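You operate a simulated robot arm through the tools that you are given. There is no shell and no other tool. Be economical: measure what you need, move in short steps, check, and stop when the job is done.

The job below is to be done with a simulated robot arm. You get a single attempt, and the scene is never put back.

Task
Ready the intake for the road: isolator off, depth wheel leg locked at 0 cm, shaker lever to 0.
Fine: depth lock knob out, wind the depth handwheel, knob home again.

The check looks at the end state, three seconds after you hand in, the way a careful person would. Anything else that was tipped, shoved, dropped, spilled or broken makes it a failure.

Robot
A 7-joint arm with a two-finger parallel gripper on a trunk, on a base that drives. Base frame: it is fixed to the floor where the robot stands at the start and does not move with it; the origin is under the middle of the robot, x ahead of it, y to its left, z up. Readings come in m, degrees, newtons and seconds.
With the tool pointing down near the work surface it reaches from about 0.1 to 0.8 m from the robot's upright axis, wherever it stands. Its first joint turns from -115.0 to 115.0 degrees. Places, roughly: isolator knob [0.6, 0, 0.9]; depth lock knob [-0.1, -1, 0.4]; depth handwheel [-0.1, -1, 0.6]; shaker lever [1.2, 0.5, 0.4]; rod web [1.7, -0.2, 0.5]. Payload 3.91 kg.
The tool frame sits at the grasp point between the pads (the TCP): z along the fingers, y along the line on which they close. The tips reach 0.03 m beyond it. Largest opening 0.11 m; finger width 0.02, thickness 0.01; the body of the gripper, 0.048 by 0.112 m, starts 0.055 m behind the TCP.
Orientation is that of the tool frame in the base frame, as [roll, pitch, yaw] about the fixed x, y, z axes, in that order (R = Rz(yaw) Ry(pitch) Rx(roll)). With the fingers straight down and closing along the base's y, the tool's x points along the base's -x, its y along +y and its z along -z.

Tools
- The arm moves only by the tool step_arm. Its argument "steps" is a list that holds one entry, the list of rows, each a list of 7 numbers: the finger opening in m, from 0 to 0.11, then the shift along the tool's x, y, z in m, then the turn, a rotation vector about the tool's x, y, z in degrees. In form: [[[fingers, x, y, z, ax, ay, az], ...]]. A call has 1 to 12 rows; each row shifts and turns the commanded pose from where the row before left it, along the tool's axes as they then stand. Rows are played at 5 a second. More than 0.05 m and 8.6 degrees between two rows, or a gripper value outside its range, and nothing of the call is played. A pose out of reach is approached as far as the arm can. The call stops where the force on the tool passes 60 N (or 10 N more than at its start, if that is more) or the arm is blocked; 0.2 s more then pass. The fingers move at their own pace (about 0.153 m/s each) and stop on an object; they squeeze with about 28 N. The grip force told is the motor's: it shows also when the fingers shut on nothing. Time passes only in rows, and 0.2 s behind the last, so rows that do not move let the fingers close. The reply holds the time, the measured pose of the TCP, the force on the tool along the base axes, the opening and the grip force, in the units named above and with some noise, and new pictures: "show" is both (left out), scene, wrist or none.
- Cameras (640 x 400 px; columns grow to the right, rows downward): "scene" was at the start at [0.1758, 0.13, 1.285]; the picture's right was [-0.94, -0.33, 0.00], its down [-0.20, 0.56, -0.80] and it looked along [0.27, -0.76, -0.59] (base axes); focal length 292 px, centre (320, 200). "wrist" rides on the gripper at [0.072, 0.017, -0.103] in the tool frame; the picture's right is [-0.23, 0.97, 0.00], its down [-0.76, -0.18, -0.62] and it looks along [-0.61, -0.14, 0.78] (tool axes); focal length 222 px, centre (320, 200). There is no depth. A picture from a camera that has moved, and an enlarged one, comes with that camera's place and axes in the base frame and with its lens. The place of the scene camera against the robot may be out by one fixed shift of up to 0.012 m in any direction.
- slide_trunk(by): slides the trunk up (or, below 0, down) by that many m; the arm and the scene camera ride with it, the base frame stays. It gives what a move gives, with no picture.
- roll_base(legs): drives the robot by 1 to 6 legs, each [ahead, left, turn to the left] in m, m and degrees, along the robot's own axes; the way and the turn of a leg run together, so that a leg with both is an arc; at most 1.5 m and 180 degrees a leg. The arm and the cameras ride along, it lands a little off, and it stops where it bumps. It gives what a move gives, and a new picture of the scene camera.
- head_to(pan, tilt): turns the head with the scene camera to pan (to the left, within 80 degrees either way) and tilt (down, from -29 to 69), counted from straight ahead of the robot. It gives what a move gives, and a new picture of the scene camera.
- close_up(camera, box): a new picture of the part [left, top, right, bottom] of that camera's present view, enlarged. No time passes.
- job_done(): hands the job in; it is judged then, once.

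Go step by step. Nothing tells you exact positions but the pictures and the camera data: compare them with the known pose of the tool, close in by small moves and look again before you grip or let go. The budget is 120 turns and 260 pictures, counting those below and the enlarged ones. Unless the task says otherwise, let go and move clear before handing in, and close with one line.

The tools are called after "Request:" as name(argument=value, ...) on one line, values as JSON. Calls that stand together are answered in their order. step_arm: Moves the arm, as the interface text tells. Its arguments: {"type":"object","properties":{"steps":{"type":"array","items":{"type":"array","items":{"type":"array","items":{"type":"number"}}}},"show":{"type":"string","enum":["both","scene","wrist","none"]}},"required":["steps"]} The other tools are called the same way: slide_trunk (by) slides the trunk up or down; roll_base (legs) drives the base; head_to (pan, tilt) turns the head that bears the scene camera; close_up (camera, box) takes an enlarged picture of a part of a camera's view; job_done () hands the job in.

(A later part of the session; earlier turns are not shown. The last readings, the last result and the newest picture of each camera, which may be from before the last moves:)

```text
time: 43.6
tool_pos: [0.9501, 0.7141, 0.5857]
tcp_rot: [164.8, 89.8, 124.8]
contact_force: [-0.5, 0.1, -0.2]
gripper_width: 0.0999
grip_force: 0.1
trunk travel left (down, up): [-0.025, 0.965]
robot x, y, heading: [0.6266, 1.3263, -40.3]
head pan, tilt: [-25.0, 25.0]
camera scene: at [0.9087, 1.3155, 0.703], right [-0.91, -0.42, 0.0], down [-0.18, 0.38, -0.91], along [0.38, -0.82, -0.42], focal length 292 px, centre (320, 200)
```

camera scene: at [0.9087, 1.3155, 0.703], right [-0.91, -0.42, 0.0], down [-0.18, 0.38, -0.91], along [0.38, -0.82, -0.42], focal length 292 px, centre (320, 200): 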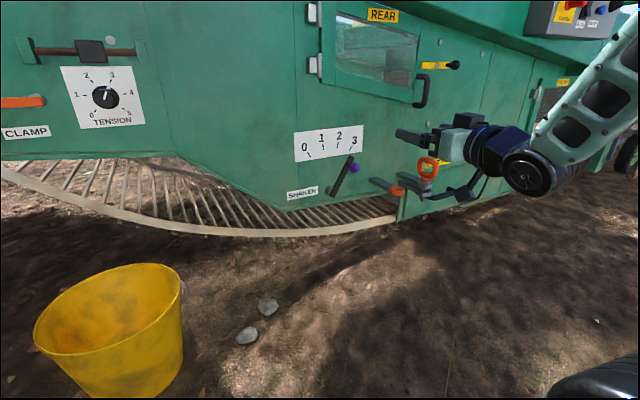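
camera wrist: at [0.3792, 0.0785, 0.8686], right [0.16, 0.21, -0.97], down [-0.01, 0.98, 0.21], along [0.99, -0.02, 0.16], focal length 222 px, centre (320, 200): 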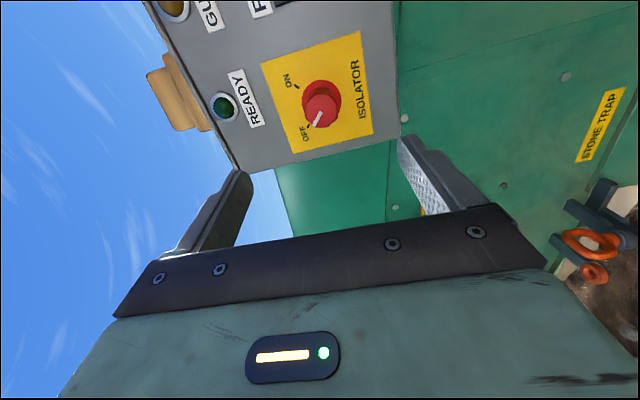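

The lever's ball is visible near the gripper. I move the tool down to the ball's height, staying well back.

Request:
step_arm(steps=[[[0.1, 0.04, -0.01, 0, 0, 0, 0], [0.1, 0.04, -0.01, 0, 0, 0, 0], [0.1, 0.04, -0.012, 0, 0, 0, 0], [0.1, 0.04, 0, 0.02, 0, 0, 0], [0.1, 0.03, 0, 0.03, 0, 0, 0], [0.1, 0, 0, 0.04, 0, 0, 0], [0.1, 0, 0, 0, 0, 0, 0]]])

Request:
close_up(camera="scene", box=[270, 100, 470, 225])

```text
time: 45.2
tool_pos: [0.9965, 0.6254, 0.3969]
tcp_rot: [159.9, 89.8, 120.0]
contact_force: [0.6, 0.1, 0.3]
gripper_width: 0.1
grip_force: 0.1
out of reach, approached as far as the arm can: row 2
trunk travel left (down, up): [-0.025, 0.965]
robot x, y, heading: [0.6206, 1.3259, -40.2]
head pan, tilt: [-25.0, 25.0]
camera scene: at [0.9086, 1.3155, 0.703], right [-0.91, -0.42, 0.0], down [-0.18, 0.38, -0.91], along [0.38, -0.82, -0.42], focal length 292 px, centre (320, 200)
camera wrist: at [0.9285, 0.7047, 0.3256], right [0.63, 0.75, 0.23], down [-0.59, 0.26, 0.76], along [0.51, -0.61, 0.6], focal length 222 px, centre (320, 200)
```

scene: 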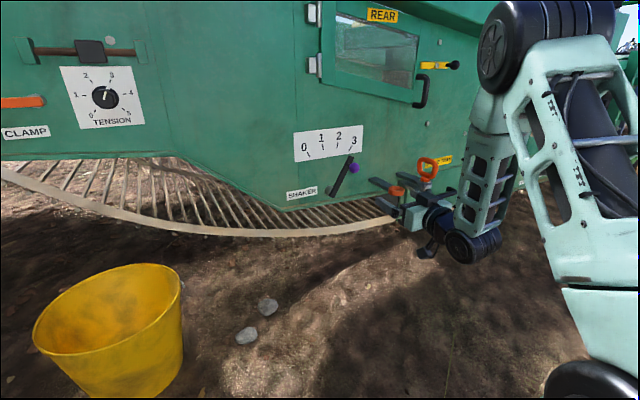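
wrist: 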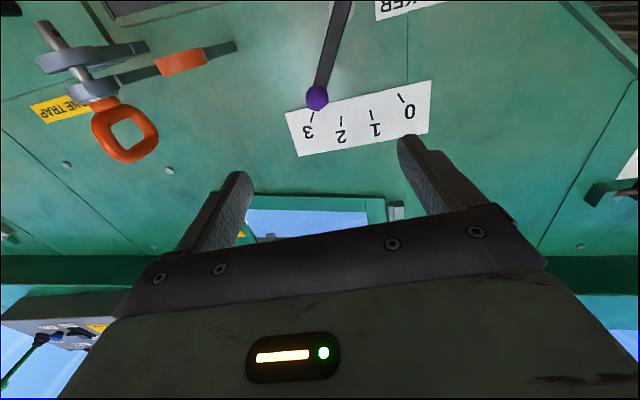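

```text
3.20 times, centred on (370, 162) of scene
camera zoom: at [0.9086, 1.3155, 0.703], right [-0.91, -0.42, 0.0], down [-0.18, 0.38, -0.91], along [0.38, -0.82, -0.42], focal length 934 px, centre (160, 320)
```

zoom: 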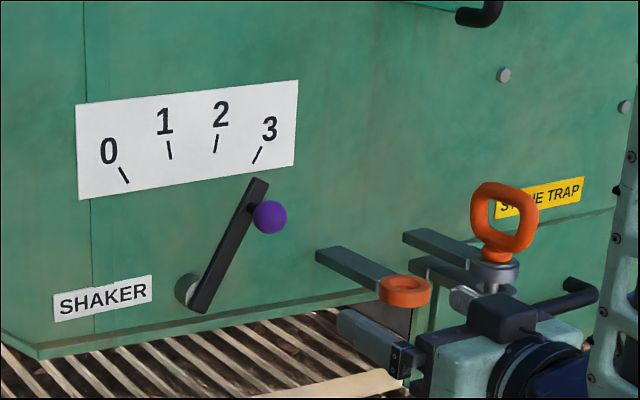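

Both cameras agree: the ball is at (1.185,0.460,0.408), about 0.25 m ahead of the tool. I align and close in most of the way.

Request:
step_arm(steps=[[[0.08, -0.011, -0.006, 0.03, 0, 0, 0], [0.08, 0, 0, 0.04, 0, 0, 0], [0.08, 0, 0, 0.04, 0, 0, 0], [0.08, 0, 0, 0.04, 0, 0, 0], [0.08, 0, 0, 0.03, 0, 0, 0], [0.08, 0, 0, 0, 0, 0, 0]]])

Request:
close_up(camera="scene", box=[270, 100, 470, 225])

Request:
close_up(camera="wrist", box=[200, 60, 440, 210])

```text
time: 46.6
tool_pos: [1.1324, 0.5048, 0.404]
tcp_rot: [164.3, 89.8, 124.4]
contact_force: [-0.1, 0.1, -0.1]
gripper_width: 0.0799
grip_force: 0.0
trunk travel left (down, up): [-0.025, 0.965]
robot x, y, heading: [0.6258, 1.3252, -40.0]
head pan, tilt: [-25.0, 25.0]
camera scene: at [0.9086, 1.3155, 0.7031], right [-0.91, -0.42, 0.0], down [-0.18, 0.38, -0.91], along [0.38, -0.82, -0.42], focal length 292 px, centre (320, 200)
camera wrist: at [1.0629, 0.5856, 0.3326], right [0.63, 0.75, 0.23], down [-0.59, 0.26, 0.76], along [0.51, -0.61, 0.6], focal length 222 px, centre (320, 200)
```

scene: 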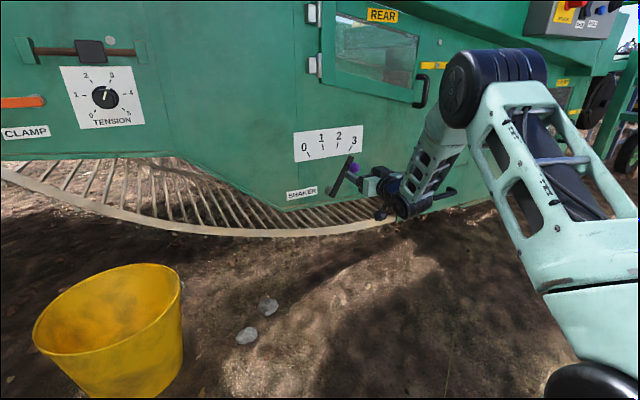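
wrist: 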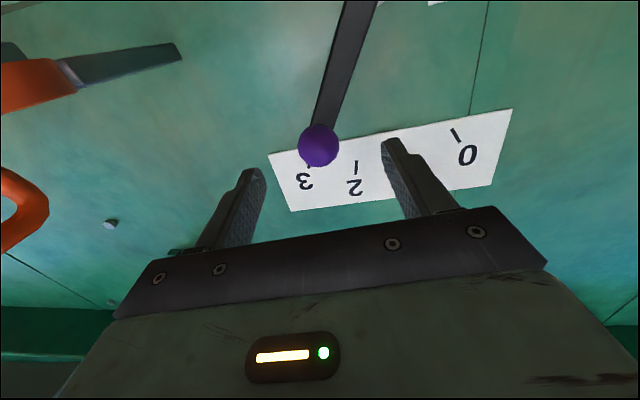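

```text
3.20 times, centred on (370, 162) of scene
camera zoom: at [0.9086, 1.3155, 0.7031], right [-0.91, -0.42, 0.0], down [-0.18, 0.38, -0.91], along [0.38, -0.82, -0.42], focal length 934 px, centre (160, 320)
```

zoom: 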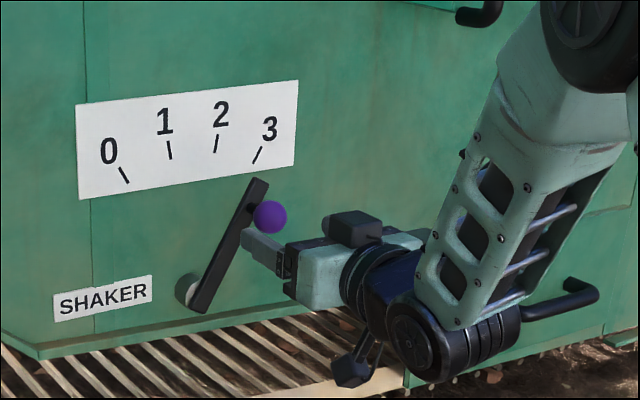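

```text
2.67 times, centred on (320, 135) of wrist
camera zoom: at [1.0629, 0.5856, 0.3326], right [0.63, 0.75, 0.23], down [-0.59, 0.26, 0.76], along [0.51, -0.61, 0.6], focal length 592 px, centre (320, 373)
```

zoom: 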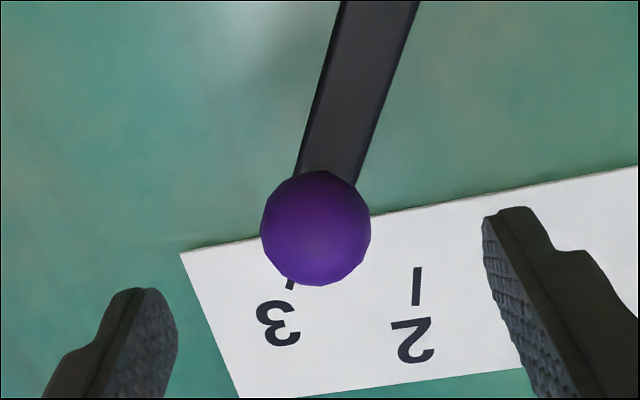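

The ball is 5 mm above my axis; I correct, advance so it lies between the pads, and close.

Request:
step_arm(steps=[[[0.08, -0.005, -0.001, 0.02, 0, 0, 0], [0.08, 0, 0, 0.025, 0, 0, 0], [0.08, 0, 0, 0.02, 0, 0, 0], [0.08, 0, 0, 0, 0, 0, 0], [0.0, 0, 0, 0, 0, 0, 0], [0.0, 0, 0, 0, 0, 0, 0], [0.0, 0, 0, 0, 0, 0, 0]]])

Request:
close_up(camera="scene", box=[270, 100, 470, 225])

```text
time: 48.2
tool_pos: [1.1822, 0.4621, 0.4106]
tcp_rot: [152.7, 89.9, 112.9]
contact_force: [1.0, 1.7, 0.8]
gripper_width: 0.0342
grip_force: 45.0
trunk travel left (down, up): [-0.025, 0.965]
robot x, y, heading: [0.6275, 1.3266, -39.9]
head pan, tilt: [-25.0, 25.0]
camera scene: at [0.9086, 1.3155, 0.7031], right [-0.91, -0.42, 0.0], down [-0.18, 0.38, -0.91], along [0.38, -0.82, -0.42], focal length 292 px, centre (320, 200)
camera wrist: at [1.1128, 0.5423, 0.3396], right [0.62, 0.75, 0.23], down [-0.59, 0.26, 0.76], along [0.51, -0.61, 0.61], focal length 222 px, centre (320, 200)
```

scene: 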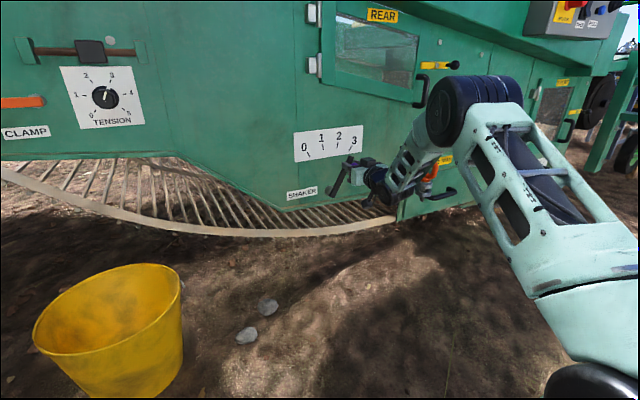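
wrist: 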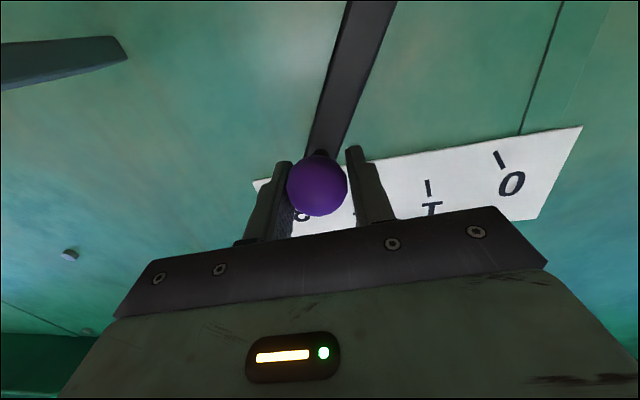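

```text
3.20 times, centred on (370, 162) of scene
camera zoom: at [0.9086, 1.3155, 0.7031], right [-0.91, -0.42, 0.0], down [-0.18, 0.38, -0.91], along [0.38, -0.82, -0.42], focal length 934 px, centre (160, 320)
```

zoom: 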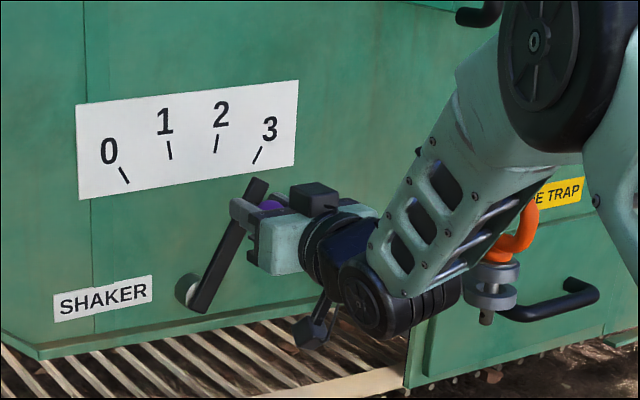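

The ball is gripped. From the picture, the pivot is about 0.11 m from the ball and the scale spans about ±29°. I move along that arc, first half.

Request:
step_arm(steps=[[[0, -0.0051, 0.0103, 0, 0, 0, 0], [0, -0.0039, 0.0109, 0, 0, 0, 0], [0, -0.0029, 0.0111, 0, 0, 0, 0], [0, -0.0015, 0.0114, 0, 0, 0, 0], [0, -0.0004, 0.0114, 0, 0, 0, 0], [0, 0, 0, 0, 0, 0, 0]]])

Request:
close_up(camera="scene", box=[270, 100, 470, 225])

```text
time: 49.6
tool_pos: [1.2178, 0.5069, 0.4253]
tcp_rot: [153.3, 89.9, 113.5]
contact_force: [-12.1, 8.1, 1.3]
gripper_width: 0.033
grip_force: 45.5
trunk travel left (down, up): [-0.025, 0.965]
robot x, y, heading: [0.6216, 1.3254, -40.1]
head pan, tilt: [-25.0, 25.0]
camera scene: at [0.9086, 1.3156, 0.7031], right [-0.91, -0.42, 0.0], down [-0.18, 0.38, -0.91], along [0.38, -0.82, -0.42], focal length 292 px, centre (320, 200)
camera wrist: at [1.1497, 0.5871, 0.3541], right [0.62, 0.75, 0.23], down [-0.59, 0.26, 0.76], along [0.51, -0.61, 0.6], focal length 222 px, centre (320, 200)
```

scene: 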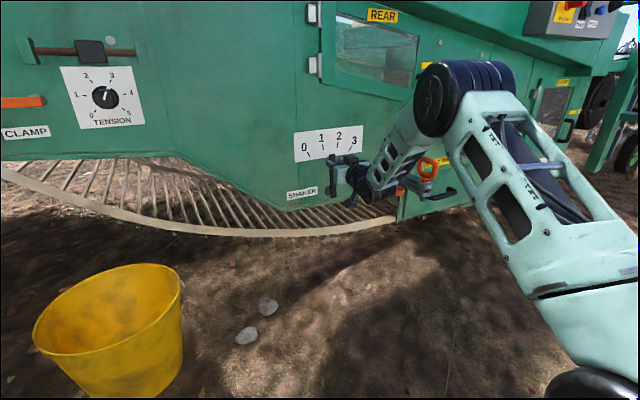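
wrist: 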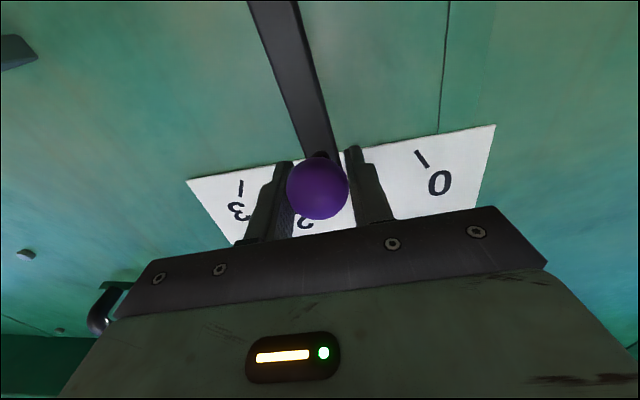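

```text
3.20 times, centred on (370, 162) of scene
camera zoom: at [0.9086, 1.3156, 0.7031], right [-0.91, -0.42, 0.0], down [-0.18, 0.38, -0.91], along [0.38, -0.82, -0.42], focal length 934 px, centre (160, 320)
```

zoom: 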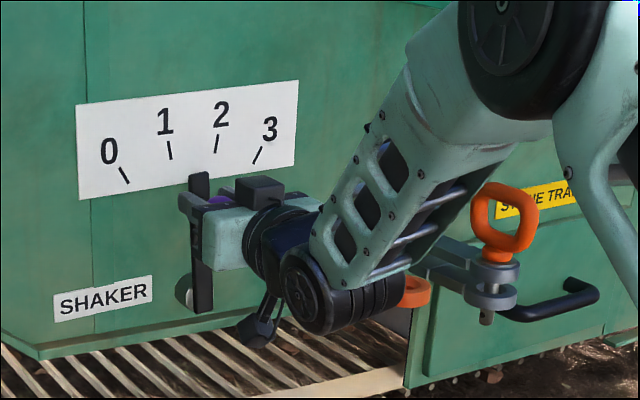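

The lever follows and is now upright. I continue the second half of the arc.

Request:
step_arm(steps=[[[0, 0.0008, 0.0116, 0, 0, 0, 0], [0, 0.002, 0.0113, 0, 0, 0, 0], [0, 0.0031, 0.0111, 0, 0, 0, 0], [0, 0.0043, 0.0107, 0, 0, 0, 0], [0, 0.0034, 0.0068, 0, 0, 0, 0], [0, 0, 0, 0, 0, 0, 0]]])

Request:
close_up(camera="scene", box=[270, 100, 470, 225])

Request:
close_up(camera="wrist", box=[160, 0, 480, 220])

```text
time: 51.0
tool_pos: [1.2476, 0.5421, 0.408]
tcp_rot: [172.5, 89.4, 132.4]
contact_force: [-29.2, -1.8, -15.9]
gripper_width: 0.0374
grip_force: 44.9
trunk travel left (down, up): [-0.025, 0.965]
robot x, y, heading: [0.6251, 1.3267, -40.2]
head pan, tilt: [-25.0, 25.0]
camera scene: at [0.9086, 1.315, 0.7028], right [-0.91, -0.42, 0.0], down [-0.18, 0.38, -0.91], along [0.38, -0.82, -0.42], focal length 292 px, centre (320, 200)
camera wrist: at [1.1791, 0.624, 0.3372], right [0.63, 0.74, 0.23], down [-0.59, 0.26, 0.77], along [0.51, -0.62, 0.6], focal length 222 px, centre (320, 200)
```

scene: 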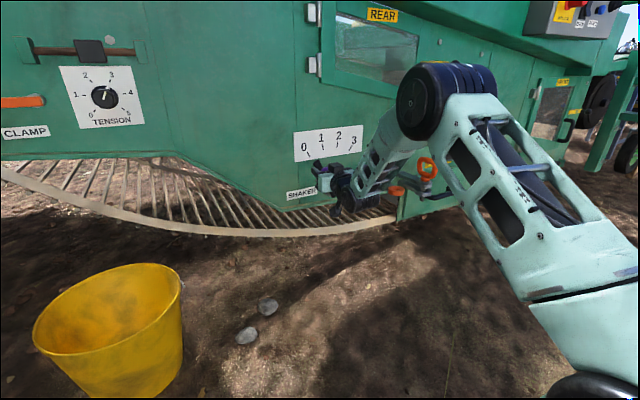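
wrist: 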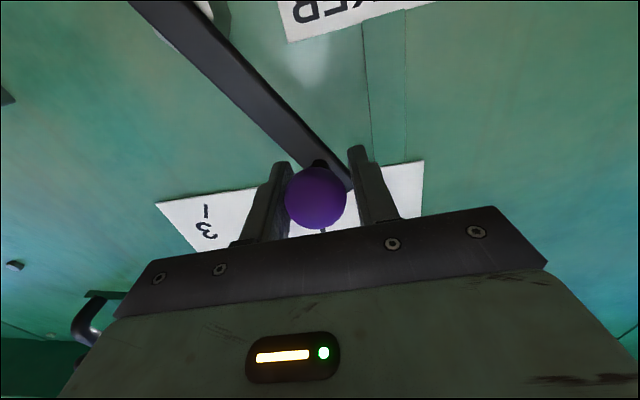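

```text
3.20 times, centred on (370, 162) of scene
camera zoom: at [0.9086, 1.315, 0.7028], right [-0.91, -0.42, 0.0], down [-0.18, 0.38, -0.91], along [0.38, -0.82, -0.42], focal length 934 px, centre (160, 320)
```

zoom: 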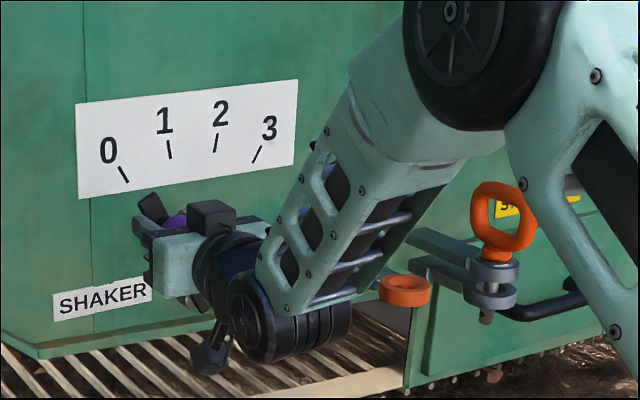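

```text
1.82 times, centred on (320, 110) of wrist
camera zoom: at [1.1791, 0.624, 0.3372], right [0.63, 0.74, 0.23], down [-0.59, 0.26, 0.77], along [0.51, -0.62, 0.6], focal length 404 px, centre (320, 364)
```

zoom: 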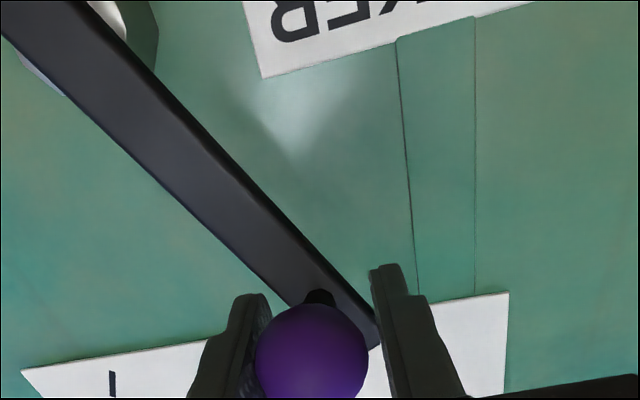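

I release and back out to read where the lever stands.

Request:
step_arm(steps=[[[0.06, 0, 0, 0, 0, 0, 0], [0.08, 0, 0, 0, 0, 0, 0], [0.08, 0, 0, -0.03, 0, 0, 0], [0.08, 0, 0, -0.04, 0, 0, 0], [0.08, 0, -0.03, -0.04, 0, 0, 0], [0.08, 0, -0.04, 0, 0, 0, 0]]])

Request:
close_up(camera="scene", box=[270, 110, 390, 215])

Request:
close_up(camera="wrist", box=[200, 0, 520, 200])

```text
time: 52.4
tool_pos: [1.1242, 0.5658, 0.4136]
tcp_rot: [159.9, 89.8, 120.0]
contact_force: [-0.4, 0.2, -0.2]
gripper_width: 0.0803
grip_force: 0.0
trunk travel left (down, up): [-0.025, 0.965]
robot x, y, heading: [0.6286, 1.3261, -39.8]
head pan, tilt: [-25.0, 25.0]
camera scene: at [0.9087, 1.3156, 0.7031], right [-0.91, -0.42, 0.0], down [-0.18, 0.38, -0.91], along [0.38, -0.82, -0.42], focal length 292 px, centre (320, 200)
camera wrist: at [1.0558, 0.6455, 0.3419], right [0.62, 0.75, 0.23], down [-0.59, 0.26, 0.76], along [0.51, -0.61, 0.6], focal length 222 px, centre (320, 200)
```

scene: 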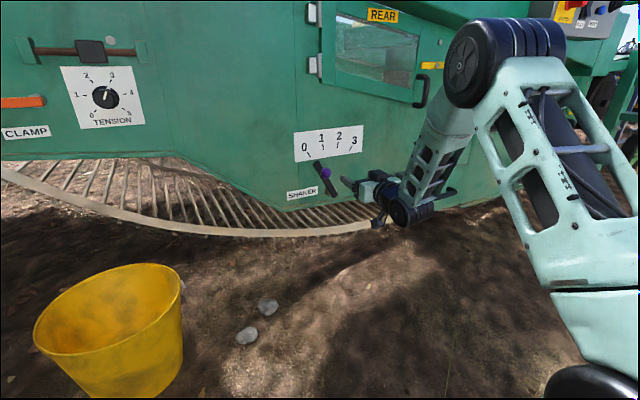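
wrist: 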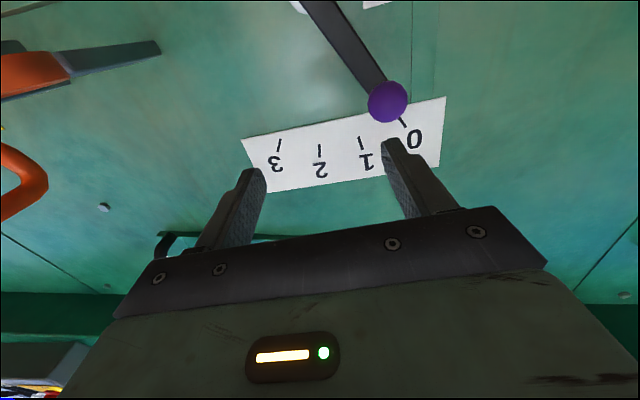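

```text
3.81 times, centred on (330, 162) of scene
camera zoom: at [0.9087, 1.3156, 0.7031], right [-0.91, -0.42, 0.0], down [-0.18, 0.38, -0.91], along [0.38, -0.82, -0.42], focal length 1112 px, centre (282, 343)
```

zoom: 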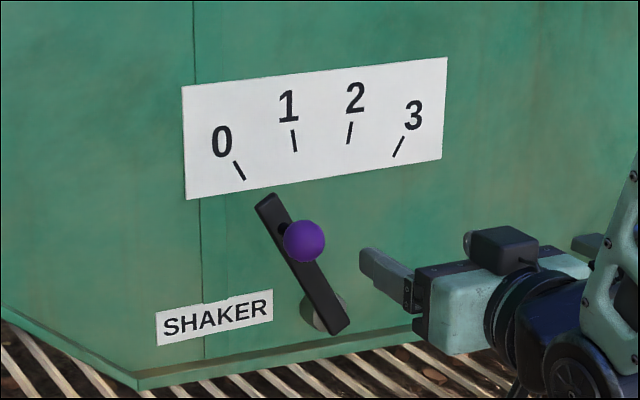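

```text
2.00 times, centred on (360, 100) of wrist
camera zoom: at [1.0558, 0.6455, 0.3419], right [0.62, 0.75, 0.23], down [-0.59, 0.26, 0.76], along [0.51, -0.61, 0.6], focal length 444 px, centre (240, 400)
```

zoom: 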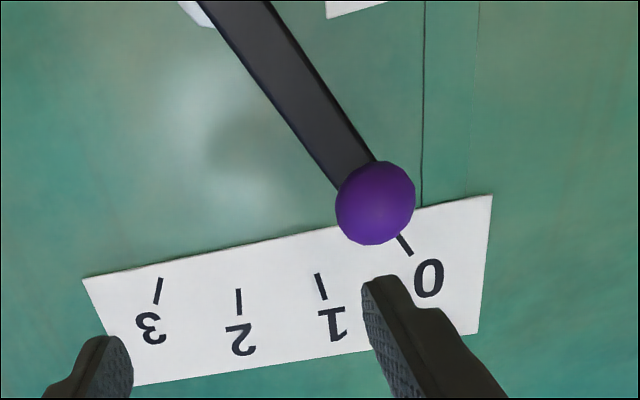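

The lever lines up with the 0 mark. I retract the arm and drive back along the machine towards the depth leg, stopping short to look.

Request:
step_arm(steps=[[[0.08, 0, 0, -0.045, 0, 0, 0], [0.08, 0, 0, -0.045, 0, 0, 0], [0.08, -0.02, 0, -0.04, 0, 0, 0], [0.08, -0.04, 0, 0, 0, 0, 0]]], show="none")

Request:
roll_base(legs=[[-0.15, 0, 0], [0, -1.3, 0]])

Request:
head_to(pan=-30, tilt=25)

```text
time: 53.4
tool_pos: [1.0207, 0.6457, 0.4736]
tcp_rot: [168.3, 89.8, 128.4]
contact_force: [-1.0, 1.0, -0.9]
gripper_width: 0.0799
grip_force: 0.1
trunk travel left (down, up): [-0.025, 0.965]
robot x, y, heading: [0.6243, 1.3278, -40.0]
head pan, tilt: [-25.0, 25.0]
```

```text
time: 60.9
tool_pos: [0.1088, -0.2668, 0.4745]
tcp_rot: [165.4, 89.7, 127.8]
contact_force: [0.6, 0.0, 0.5]
gripper_width: 0.0802
grip_force: 0.1
trunk travel left (down, up): [-0.025, 0.965]
robot x, y, heading: [-0.3124, 0.3954, -37.8]
head pan, tilt: [-25.0, 25.0]
camera scene: at [-0.0279, 0.3991, 0.7031], right [-0.89, -0.46, 0.0], down [-0.19, 0.38, -0.91], along [0.42, -0.81, -0.42], focal length 292 px, centre (320, 200)
```

scene: 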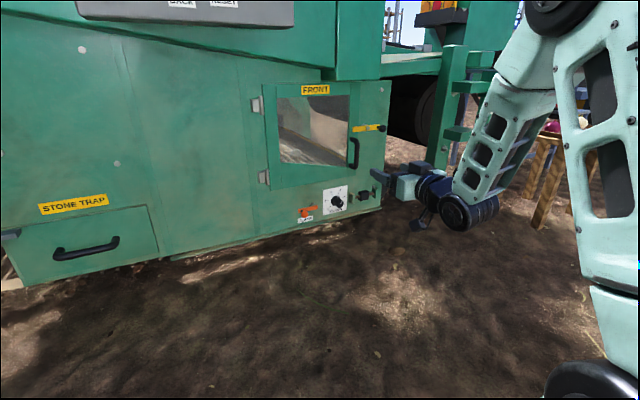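

```text
time: 61.6
tool_pos: [0.109, -0.2663, 0.4734]
tcp_rot: [166.5, 89.8, 128.6]
contact_force: [-0.6, 0.1, -0.5]
gripper_width: 0.0799
grip_force: 0.1
trunk travel left (down, up): [-0.025, 0.965]
robot x, y, heading: [-0.3173, 0.4019, -37.8]
head pan, tilt: [-30.0, 25.0]
camera scene: at [-0.0352, 0.3957, 0.7031], right [-0.93, -0.38, 0.0], down [-0.16, 0.39, -0.91], along [0.34, -0.84, -0.42], focal length 292 px, centre (320, 200)
```

scene: 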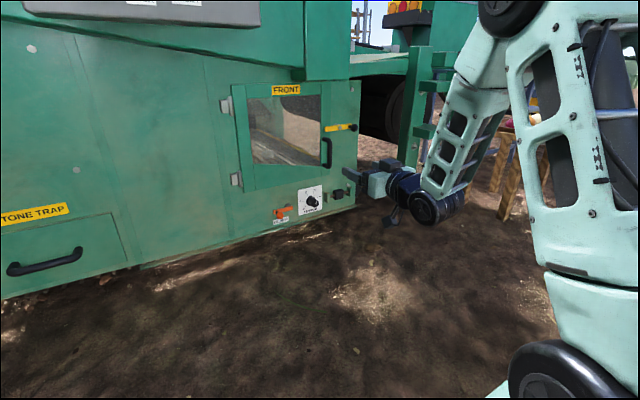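

I raise the trunk for a view over the arm and move further right.

Request:
slide_trunk(by=0.4)

Request:
roll_base(legs=[[0, -0.55, -2]])

Request:
head_to(pan=-35, tilt=35)

```text
time: 65.4
tool_pos: [0.1101, -0.2657, 0.8734]
tcp_rot: [165.5, 89.8, 127.9]
contact_force: [0.0, 0.1, 0.5]
gripper_width: 0.0802
grip_force: 0.0
trunk travel left (down, up): [-0.425, 0.565]
robot x, y, heading: [-0.3158, 0.3992, -37.5]
head pan, tilt: [-30.0, 25.0]
```

```text
time: 68.6
tool_pos: [-0.2575, -0.7085, 0.8743]
tcp_rot: [165.5, 89.7, 125.7]
contact_force: [0.3, 0.6, -0.5]
gripper_width: 0.0797
grip_force: 0.1
trunk travel left (down, up): [-0.425, 0.565]
robot x, y, heading: [-0.6552, -0.025, -39.8]
head pan, tilt: [-30.0, 25.0]
camera scene: at [-0.3783, -0.0411, 1.1031], right [-0.94, -0.34, 0.0], down [-0.15, 0.4, -0.91], along [0.31, -0.85, -0.42], focal length 292 px, centre (320, 200)
```

scene: 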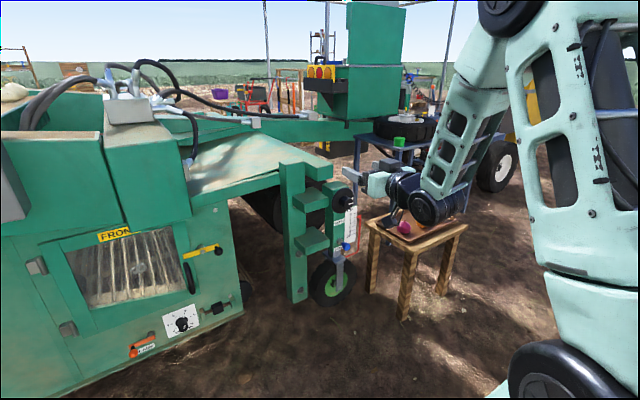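

```text
time: 69.3
tool_pos: [-0.2576, -0.7088, 0.8745]
tcp_rot: [166.0, 89.8, 126.2]
contact_force: [0.5, 0.0, -0.6]
gripper_width: 0.08
grip_force: 0.0
trunk travel left (down, up): [-0.425, 0.565]
robot x, y, heading: [-0.6556, -0.0272, -39.7]
head pan, tilt: [-35.0, 35.0]
camera scene: at [-0.387, -0.0396, 1.0873], right [-0.97, -0.26, 0.0], down [-0.15, 0.55, -0.82], along [0.21, -0.79, -0.57], focal length 292 px, centre (320, 200)
```

scene: 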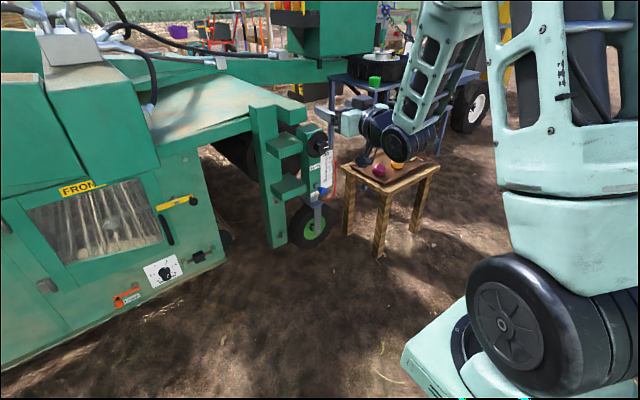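

Request:
close_up(camera="scene", box=[240, 90, 380, 255])

```text
2.42 times, centred on (310, 172) of scene
camera zoom: at [-0.387, -0.0396, 1.0873], right [-0.97, -0.26, 0.0], down [-0.15, 0.55, -0.82], along [0.21, -0.79, -0.57], focal length 708 px, centre (344, 267)
```

zoom: 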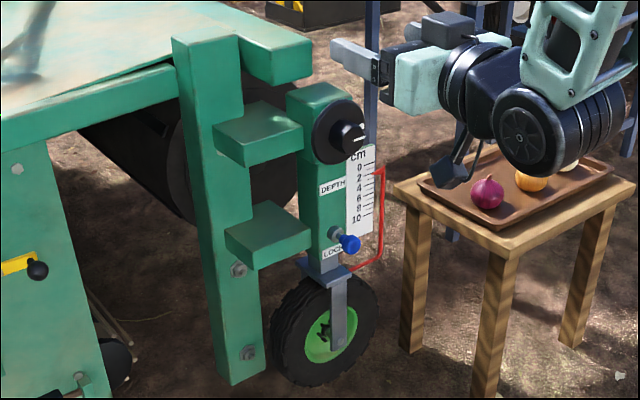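

Request:
close_up(camera="scene", box=[295, 115, 345, 210])

Request:
close_up(camera="scene", box=[300, 120, 340, 165])

```text
4.21 times, centred on (320, 162) of scene
camera zoom: at [-0.387, -0.0396, 1.0873], right [-0.97, -0.26, 0.0], down [-0.15, 0.55, -0.82], along [0.21, -0.79, -0.57], focal length 1229 px, centre (320, 358)
```

zoom: 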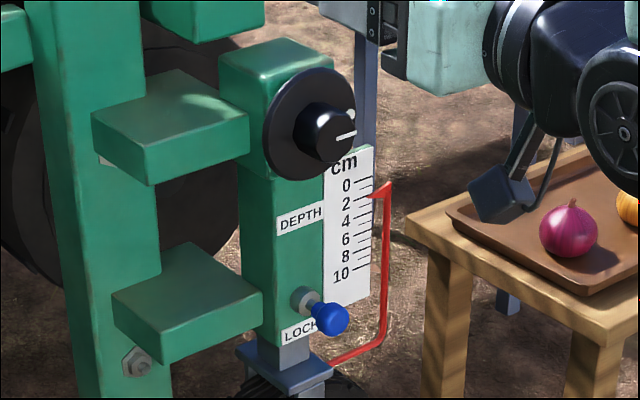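

```text
8.89 times, centred on (320, 142) of scene
camera zoom: at [-0.387, -0.0396, 1.0873], right [-0.97, -0.26, 0.0], down [-0.15, 0.55, -0.82], along [0.21, -0.79, -0.57], focal length 2595 px, centre (320, 711)
```

zoom: 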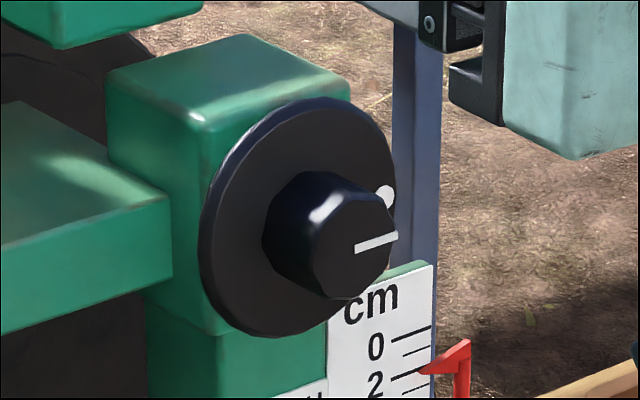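

I can read it now: the red pointer shows about 2 cm, with 0 at top; the blue lock knob is below and the black handwheel has a central hub. I take the wheel at (-0.11,-1.04,0.63) and the lock knob tip at (-0.135,-1.026,0.426). I drive slightly closer and view it with the wrist camera.

Request:
roll_base(legs=[[0.09, 0, 0]])

Request:
slide_trunk(by=-0.15)

Request:
step_arm(steps=[[[0.08, 0, -0.04, 0, 0, 0, 0], [0.08, 0, -0.04, 0, 0, 0, 0], [0.08, 0, -0.04, 0, 0, 0, 0], [0.08, 0, -0.03, 0, 0, 0, 0], [0.08, 0, 0, 0, 0, 0, 0]]])

```text
time: 70.4
tool_pos: [-0.1877, -0.7655, 0.8746]
tcp_rot: [166.0, 89.8, 126.3]
contact_force: [0.0, -0.1, -0.4]
gripper_width: 0.08
grip_force: 0.0
trunk travel left (down, up): [-0.425, 0.565]
robot x, y, heading: [-0.5844, -0.0846, -40.0]
head pan, tilt: [-35.0, 35.0]
camera scene: at [-0.317, -0.0977, 1.0873], right [-0.96, -0.26, 0.0], down [-0.15, 0.55, -0.82], along [0.21, -0.79, -0.57], focal length 292 px, centre (320, 200)
```

scene: 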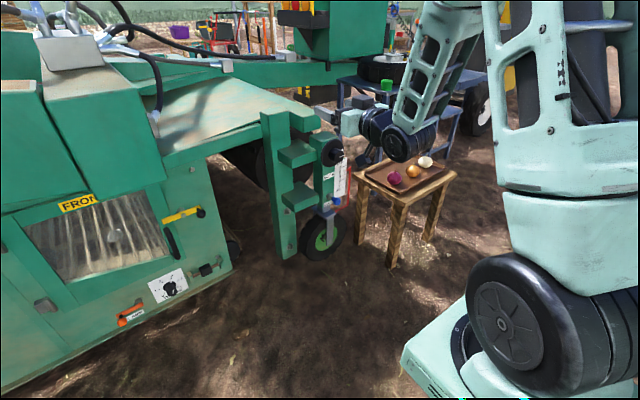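

```text
time: 72.2
tool_pos: [-0.187, -0.7661, 0.7245]
tcp_rot: [166.4, 89.8, 126.5]
contact_force: [-0.6, -0.2, -0.4]
gripper_width: 0.0801
grip_force: 0.1
trunk travel left (down, up): [-0.275, 0.715]
robot x, y, heading: [-0.5893, -0.0854, -39.8]
head pan, tilt: [-35.0, 35.0]
```

```text
time: 73.4
tool_pos: [-0.2834, -0.8813, 0.7211]
tcp_rot: [162.9, 89.8, 122.9]
contact_force: [-0.4, 0.3, -0.1]
gripper_width: 0.0802
grip_force: 0.0
trunk travel left (down, up): [-0.275, 0.715]
robot x, y, heading: [-0.5857, -0.0884, -39.7]
head pan, tilt: [-35.0, 35.0]
camera scene: at [-0.3171, -0.0977, 0.9373], right [-0.96, -0.26, 0.0], down [-0.15, 0.55, -0.82], along [0.21, -0.79, -0.57], focal length 292 px, centre (320, 200)
camera wrist: at [-0.3527, -0.8014, 0.6505], right [0.62, 0.75, 0.23], down [-0.59, 0.26, 0.76], along [0.51, -0.61, 0.6], focal length 222 px, centre (320, 200)
```

scene: 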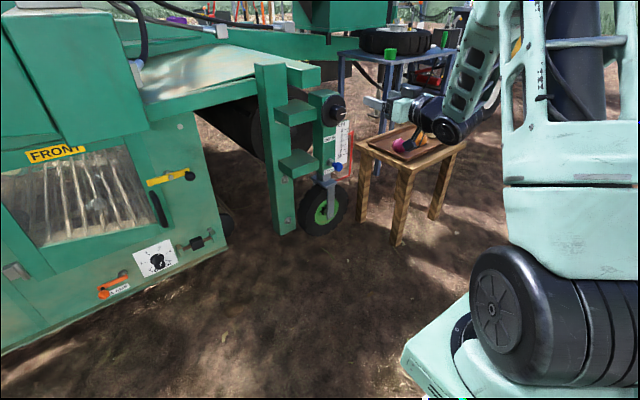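
wrist: 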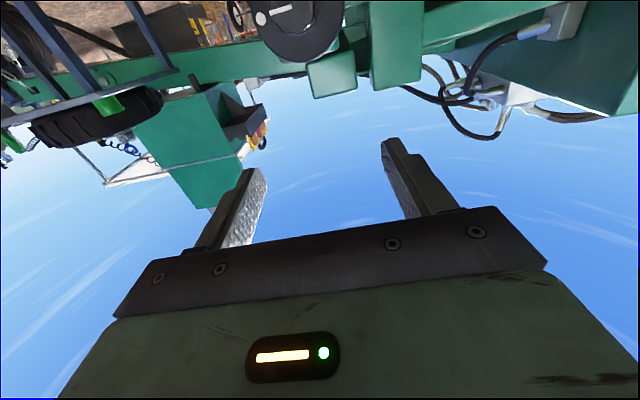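

Positions agree. I lower to the lock knob's height, staying back, and look with both cameras.

Request:
slide_trunk(by=-0.25)

Request:
step_arm(steps=[[[0.08, 0.025, 0, 0, 0, 0, 0], [0.08, 0.02, -0.01, 0, 0, 0, 0], [0.08, 0, 0, 0, 0, 0, 0]]])

Request:
head_to(pan=-40, tilt=15)

Request:
close_up(camera="scene", box=[230, 120, 430, 260])

```text
time: 75.9
tool_pos: [-0.283, -0.881, 0.4718]
tcp_rot: [165.7, 89.8, 126.1]
contact_force: [-0.3, 0.9, 0.1]
gripper_width: 0.0801
grip_force: 0.2
trunk travel left (down, up): [-0.025, 0.965]
robot x, y, heading: [-0.5832, -0.09, -39.9]
head pan, tilt: [-35.0, 35.0]
```

```text
time: 76.7
tool_pos: [-0.2892, -0.8897, 0.4255]
tcp_rot: [163.9, 89.8, 124.2]
contact_force: [-0.1, -0.2, -0.1]
gripper_width: 0.0798
grip_force: 0.0
trunk travel left (down, up): [-0.025, 0.965]
robot x, y, heading: [-0.5885, -0.0886, -39.5]
head pan, tilt: [-35.0, 35.0]
camera scene: at [-0.3171, -0.0977, 0.6873], right [-0.96, -0.26, 0.0], down [-0.15, 0.55, -0.82], along [0.22, -0.79, -0.57], focal length 292 px, centre (320, 200)
camera wrist: at [-0.3584, -0.8095, 0.3538], right [0.62, 0.75, 0.23], down [-0.59, 0.26, 0.76], along [0.51, -0.61, 0.6], focal length 222 px, centre (320, 200)
```

scene: 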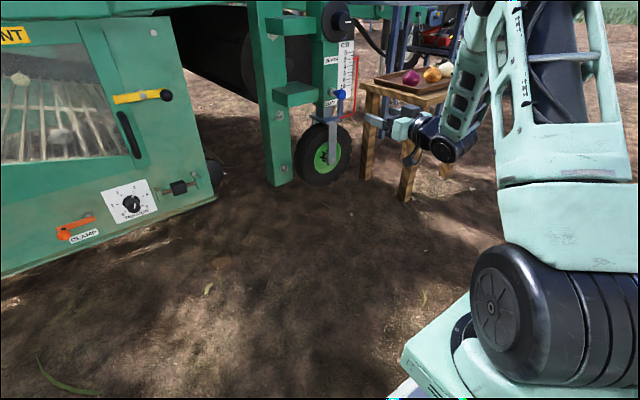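
wrist: 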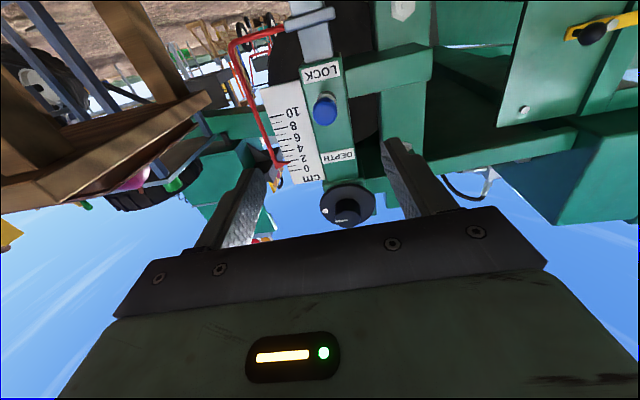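

```text
time: 77.6
tool_pos: [-0.2887, -0.8904, 0.4247]
tcp_rot: [165.2, 89.8, 125.3]
contact_force: [0.4, -0.6, 0.3]
gripper_width: 0.0801
grip_force: 0.2
trunk travel left (down, up): [-0.025, 0.965]
robot x, y, heading: [-0.5844, -0.0873, -39.7]
head pan, tilt: [-40.0, 15.0]
camera scene: at [-0.3236, -0.1046, 0.7192], right [-0.98, -0.18, 0.0], down [-0.05, 0.26, -0.97], along [0.17, -0.95, -0.26], focal length 292 px, centre (320, 200)
```

scene: 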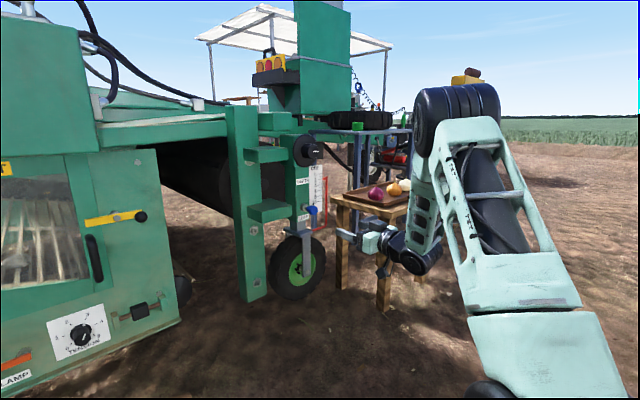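

```text
2.86 times, centred on (330, 190) of scene
camera zoom: at [-0.3236, -0.1046, 0.7192], right [-0.98, -0.18, 0.0], down [-0.05, 0.26, -0.97], along [0.17, -0.95, -0.26], focal length 834 px, centre (291, 229)
```

zoom: 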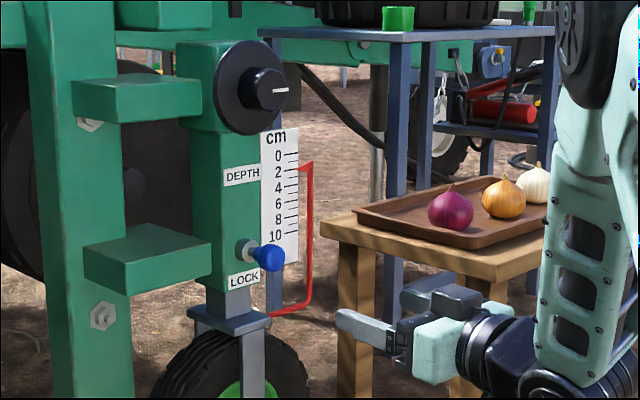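

The lock knob's centre is at (-0.137,-1.012,0.437). I narrow the fingers to stay clear of the red pointer rod, align and approach.

Request:
step_arm(steps=[[[0.06, -0.012, 0.003, 0.03, 0, 0, 0], [0.06, 0, 0, 0.04, 0, 0, 0], [0.06, 0, 0, 0.04, 0, 0, 0], [0.06, 0, 0, 0.02, 0, 0, 0], [0.06, 0, 0, 0, 0, 0, 0]]])

Request:
close_up(camera="wrist", box=[200, 60, 440, 210])

Request:
close_up(camera="scene", box=[270, 150, 390, 240])

```text
time: 78.8
tool_pos: [-0.1881, -0.9708, 0.4352]
tcp_rot: [163.8, 89.9, 124.1]
contact_force: [-0.1, -0.5, -0.8]
gripper_width: 0.0599
grip_force: 0.0
trunk travel left (down, up): [-0.025, 0.965]
robot x, y, heading: [-0.5838, -0.0864, -39.9]
head pan, tilt: [-40.0, 15.0]
camera scene: at [-0.3236, -0.1046, 0.7193], right [-0.98, -0.18, 0.0], down [-0.05, 0.25, -0.97], along [0.17, -0.95, -0.26], focal length 292 px, centre (320, 200)
camera wrist: at [-0.2562, -0.8909, 0.3652], right [0.62, 0.75, 0.23], down [-0.59, 0.26, 0.76], along [0.51, -0.61, 0.6], focal length 222 px, centre (320, 200)
```

scene: 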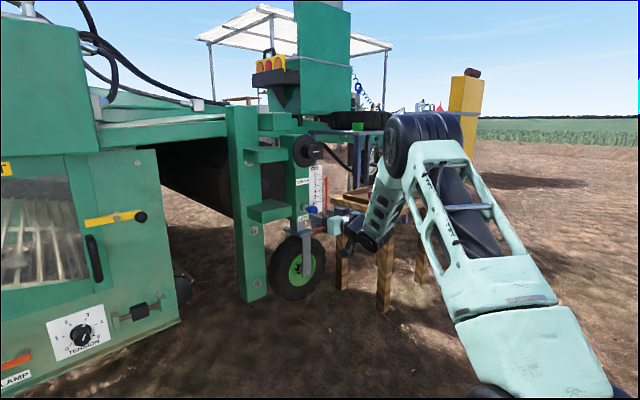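
wrist: 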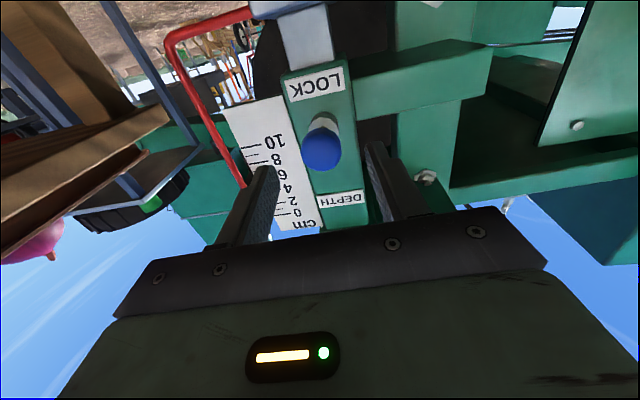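

```text
2.67 times, centred on (320, 135) of wrist
camera zoom: at [-0.2562, -0.8909, 0.3652], right [0.62, 0.75, 0.23], down [-0.59, 0.26, 0.76], along [0.51, -0.61, 0.6], focal length 592 px, centre (320, 373)
```

zoom: 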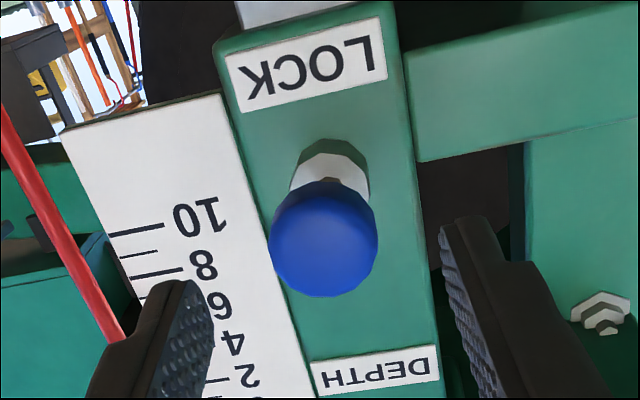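

```text
4.44 times, centred on (330, 195) of scene
camera zoom: at [-0.3236, -0.1046, 0.7193], right [-0.98, -0.18, 0.0], down [-0.05, 0.25, -0.97], along [0.17, -0.95, -0.26], focal length 1298 px, centre (276, 222)
```

zoom: 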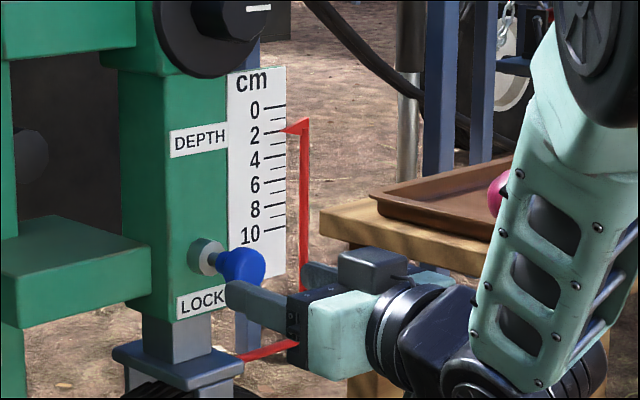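

Small correction (6 mm up), then advance and close on the lock knob.

Request:
step_arm(steps=[[[0.06, -0.006, 0, 0.02, 0, 0, 0], [0.06, 0, 0, 0.025, 0, 0, 0], [0.06, 0, 0, 0.018, 0, 0, 0], [0.06, 0, 0, 0, 0, 0, 0]]])

Request:
close_up(camera="wrist", box=[200, 100, 440, 250])

Request:
close_up(camera="scene", box=[270, 150, 390, 240])

```text
time: 79.8
tool_pos: [-0.1413, -1.0105, 0.4442]
tcp_rot: [163.5, 89.8, 123.7]
contact_force: [-0.5, 0.3, 0.4]
gripper_width: 0.0602
grip_force: 0.0
trunk travel left (down, up): [-0.025, 0.965]
robot x, y, heading: [-0.584, -0.0902, -39.6]
head pan, tilt: [-40.0, 15.0]
camera scene: at [-0.3236, -0.1046, 0.7193], right [-0.98, -0.18, 0.0], down [-0.05, 0.25, -0.97], along [0.17, -0.95, -0.26], focal length 292 px, centre (320, 200)
camera wrist: at [-0.2096, -0.9306, 0.3729], right [0.62, 0.75, 0.23], down [-0.59, 0.26, 0.76], along [0.51, -0.61, 0.6], focal length 222 px, centre (320, 200)
```

scene: 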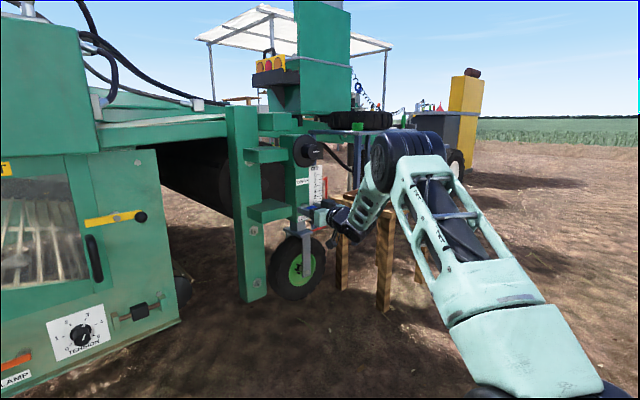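
wrist: 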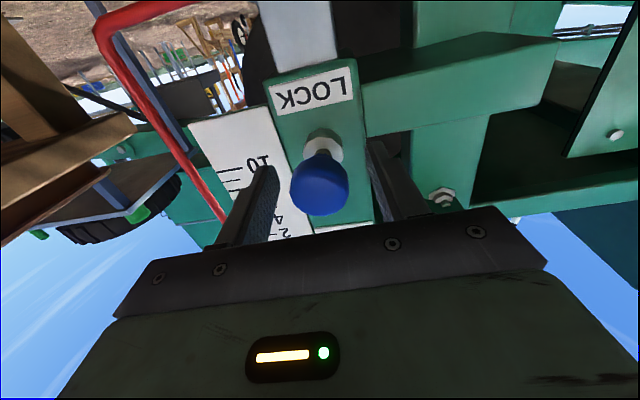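

```text
2.67 times, centred on (320, 175) of wrist
camera zoom: at [-0.2096, -0.9306, 0.3729], right [0.62, 0.75, 0.23], down [-0.59, 0.26, 0.76], along [0.51, -0.61, 0.6], focal length 592 px, centre (320, 267)
```

zoom: 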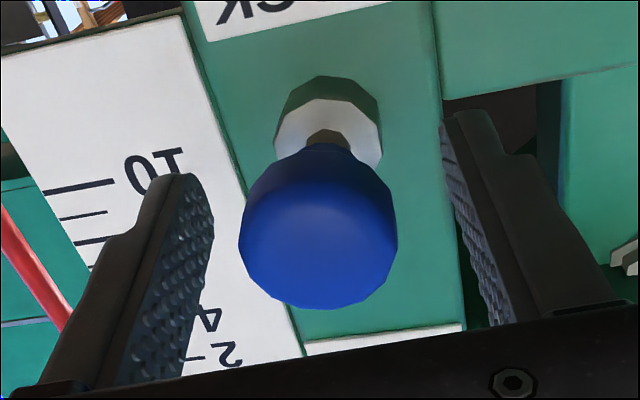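

```text
4.44 times, centred on (330, 195) of scene
camera zoom: at [-0.3236, -0.1046, 0.7193], right [-0.98, -0.18, 0.0], down [-0.05, 0.25, -0.97], along [0.17, -0.95, -0.26], focal length 1298 px, centre (276, 222)
```

zoom: 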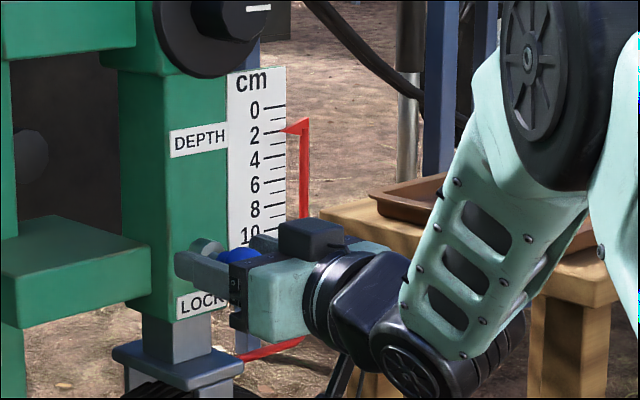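

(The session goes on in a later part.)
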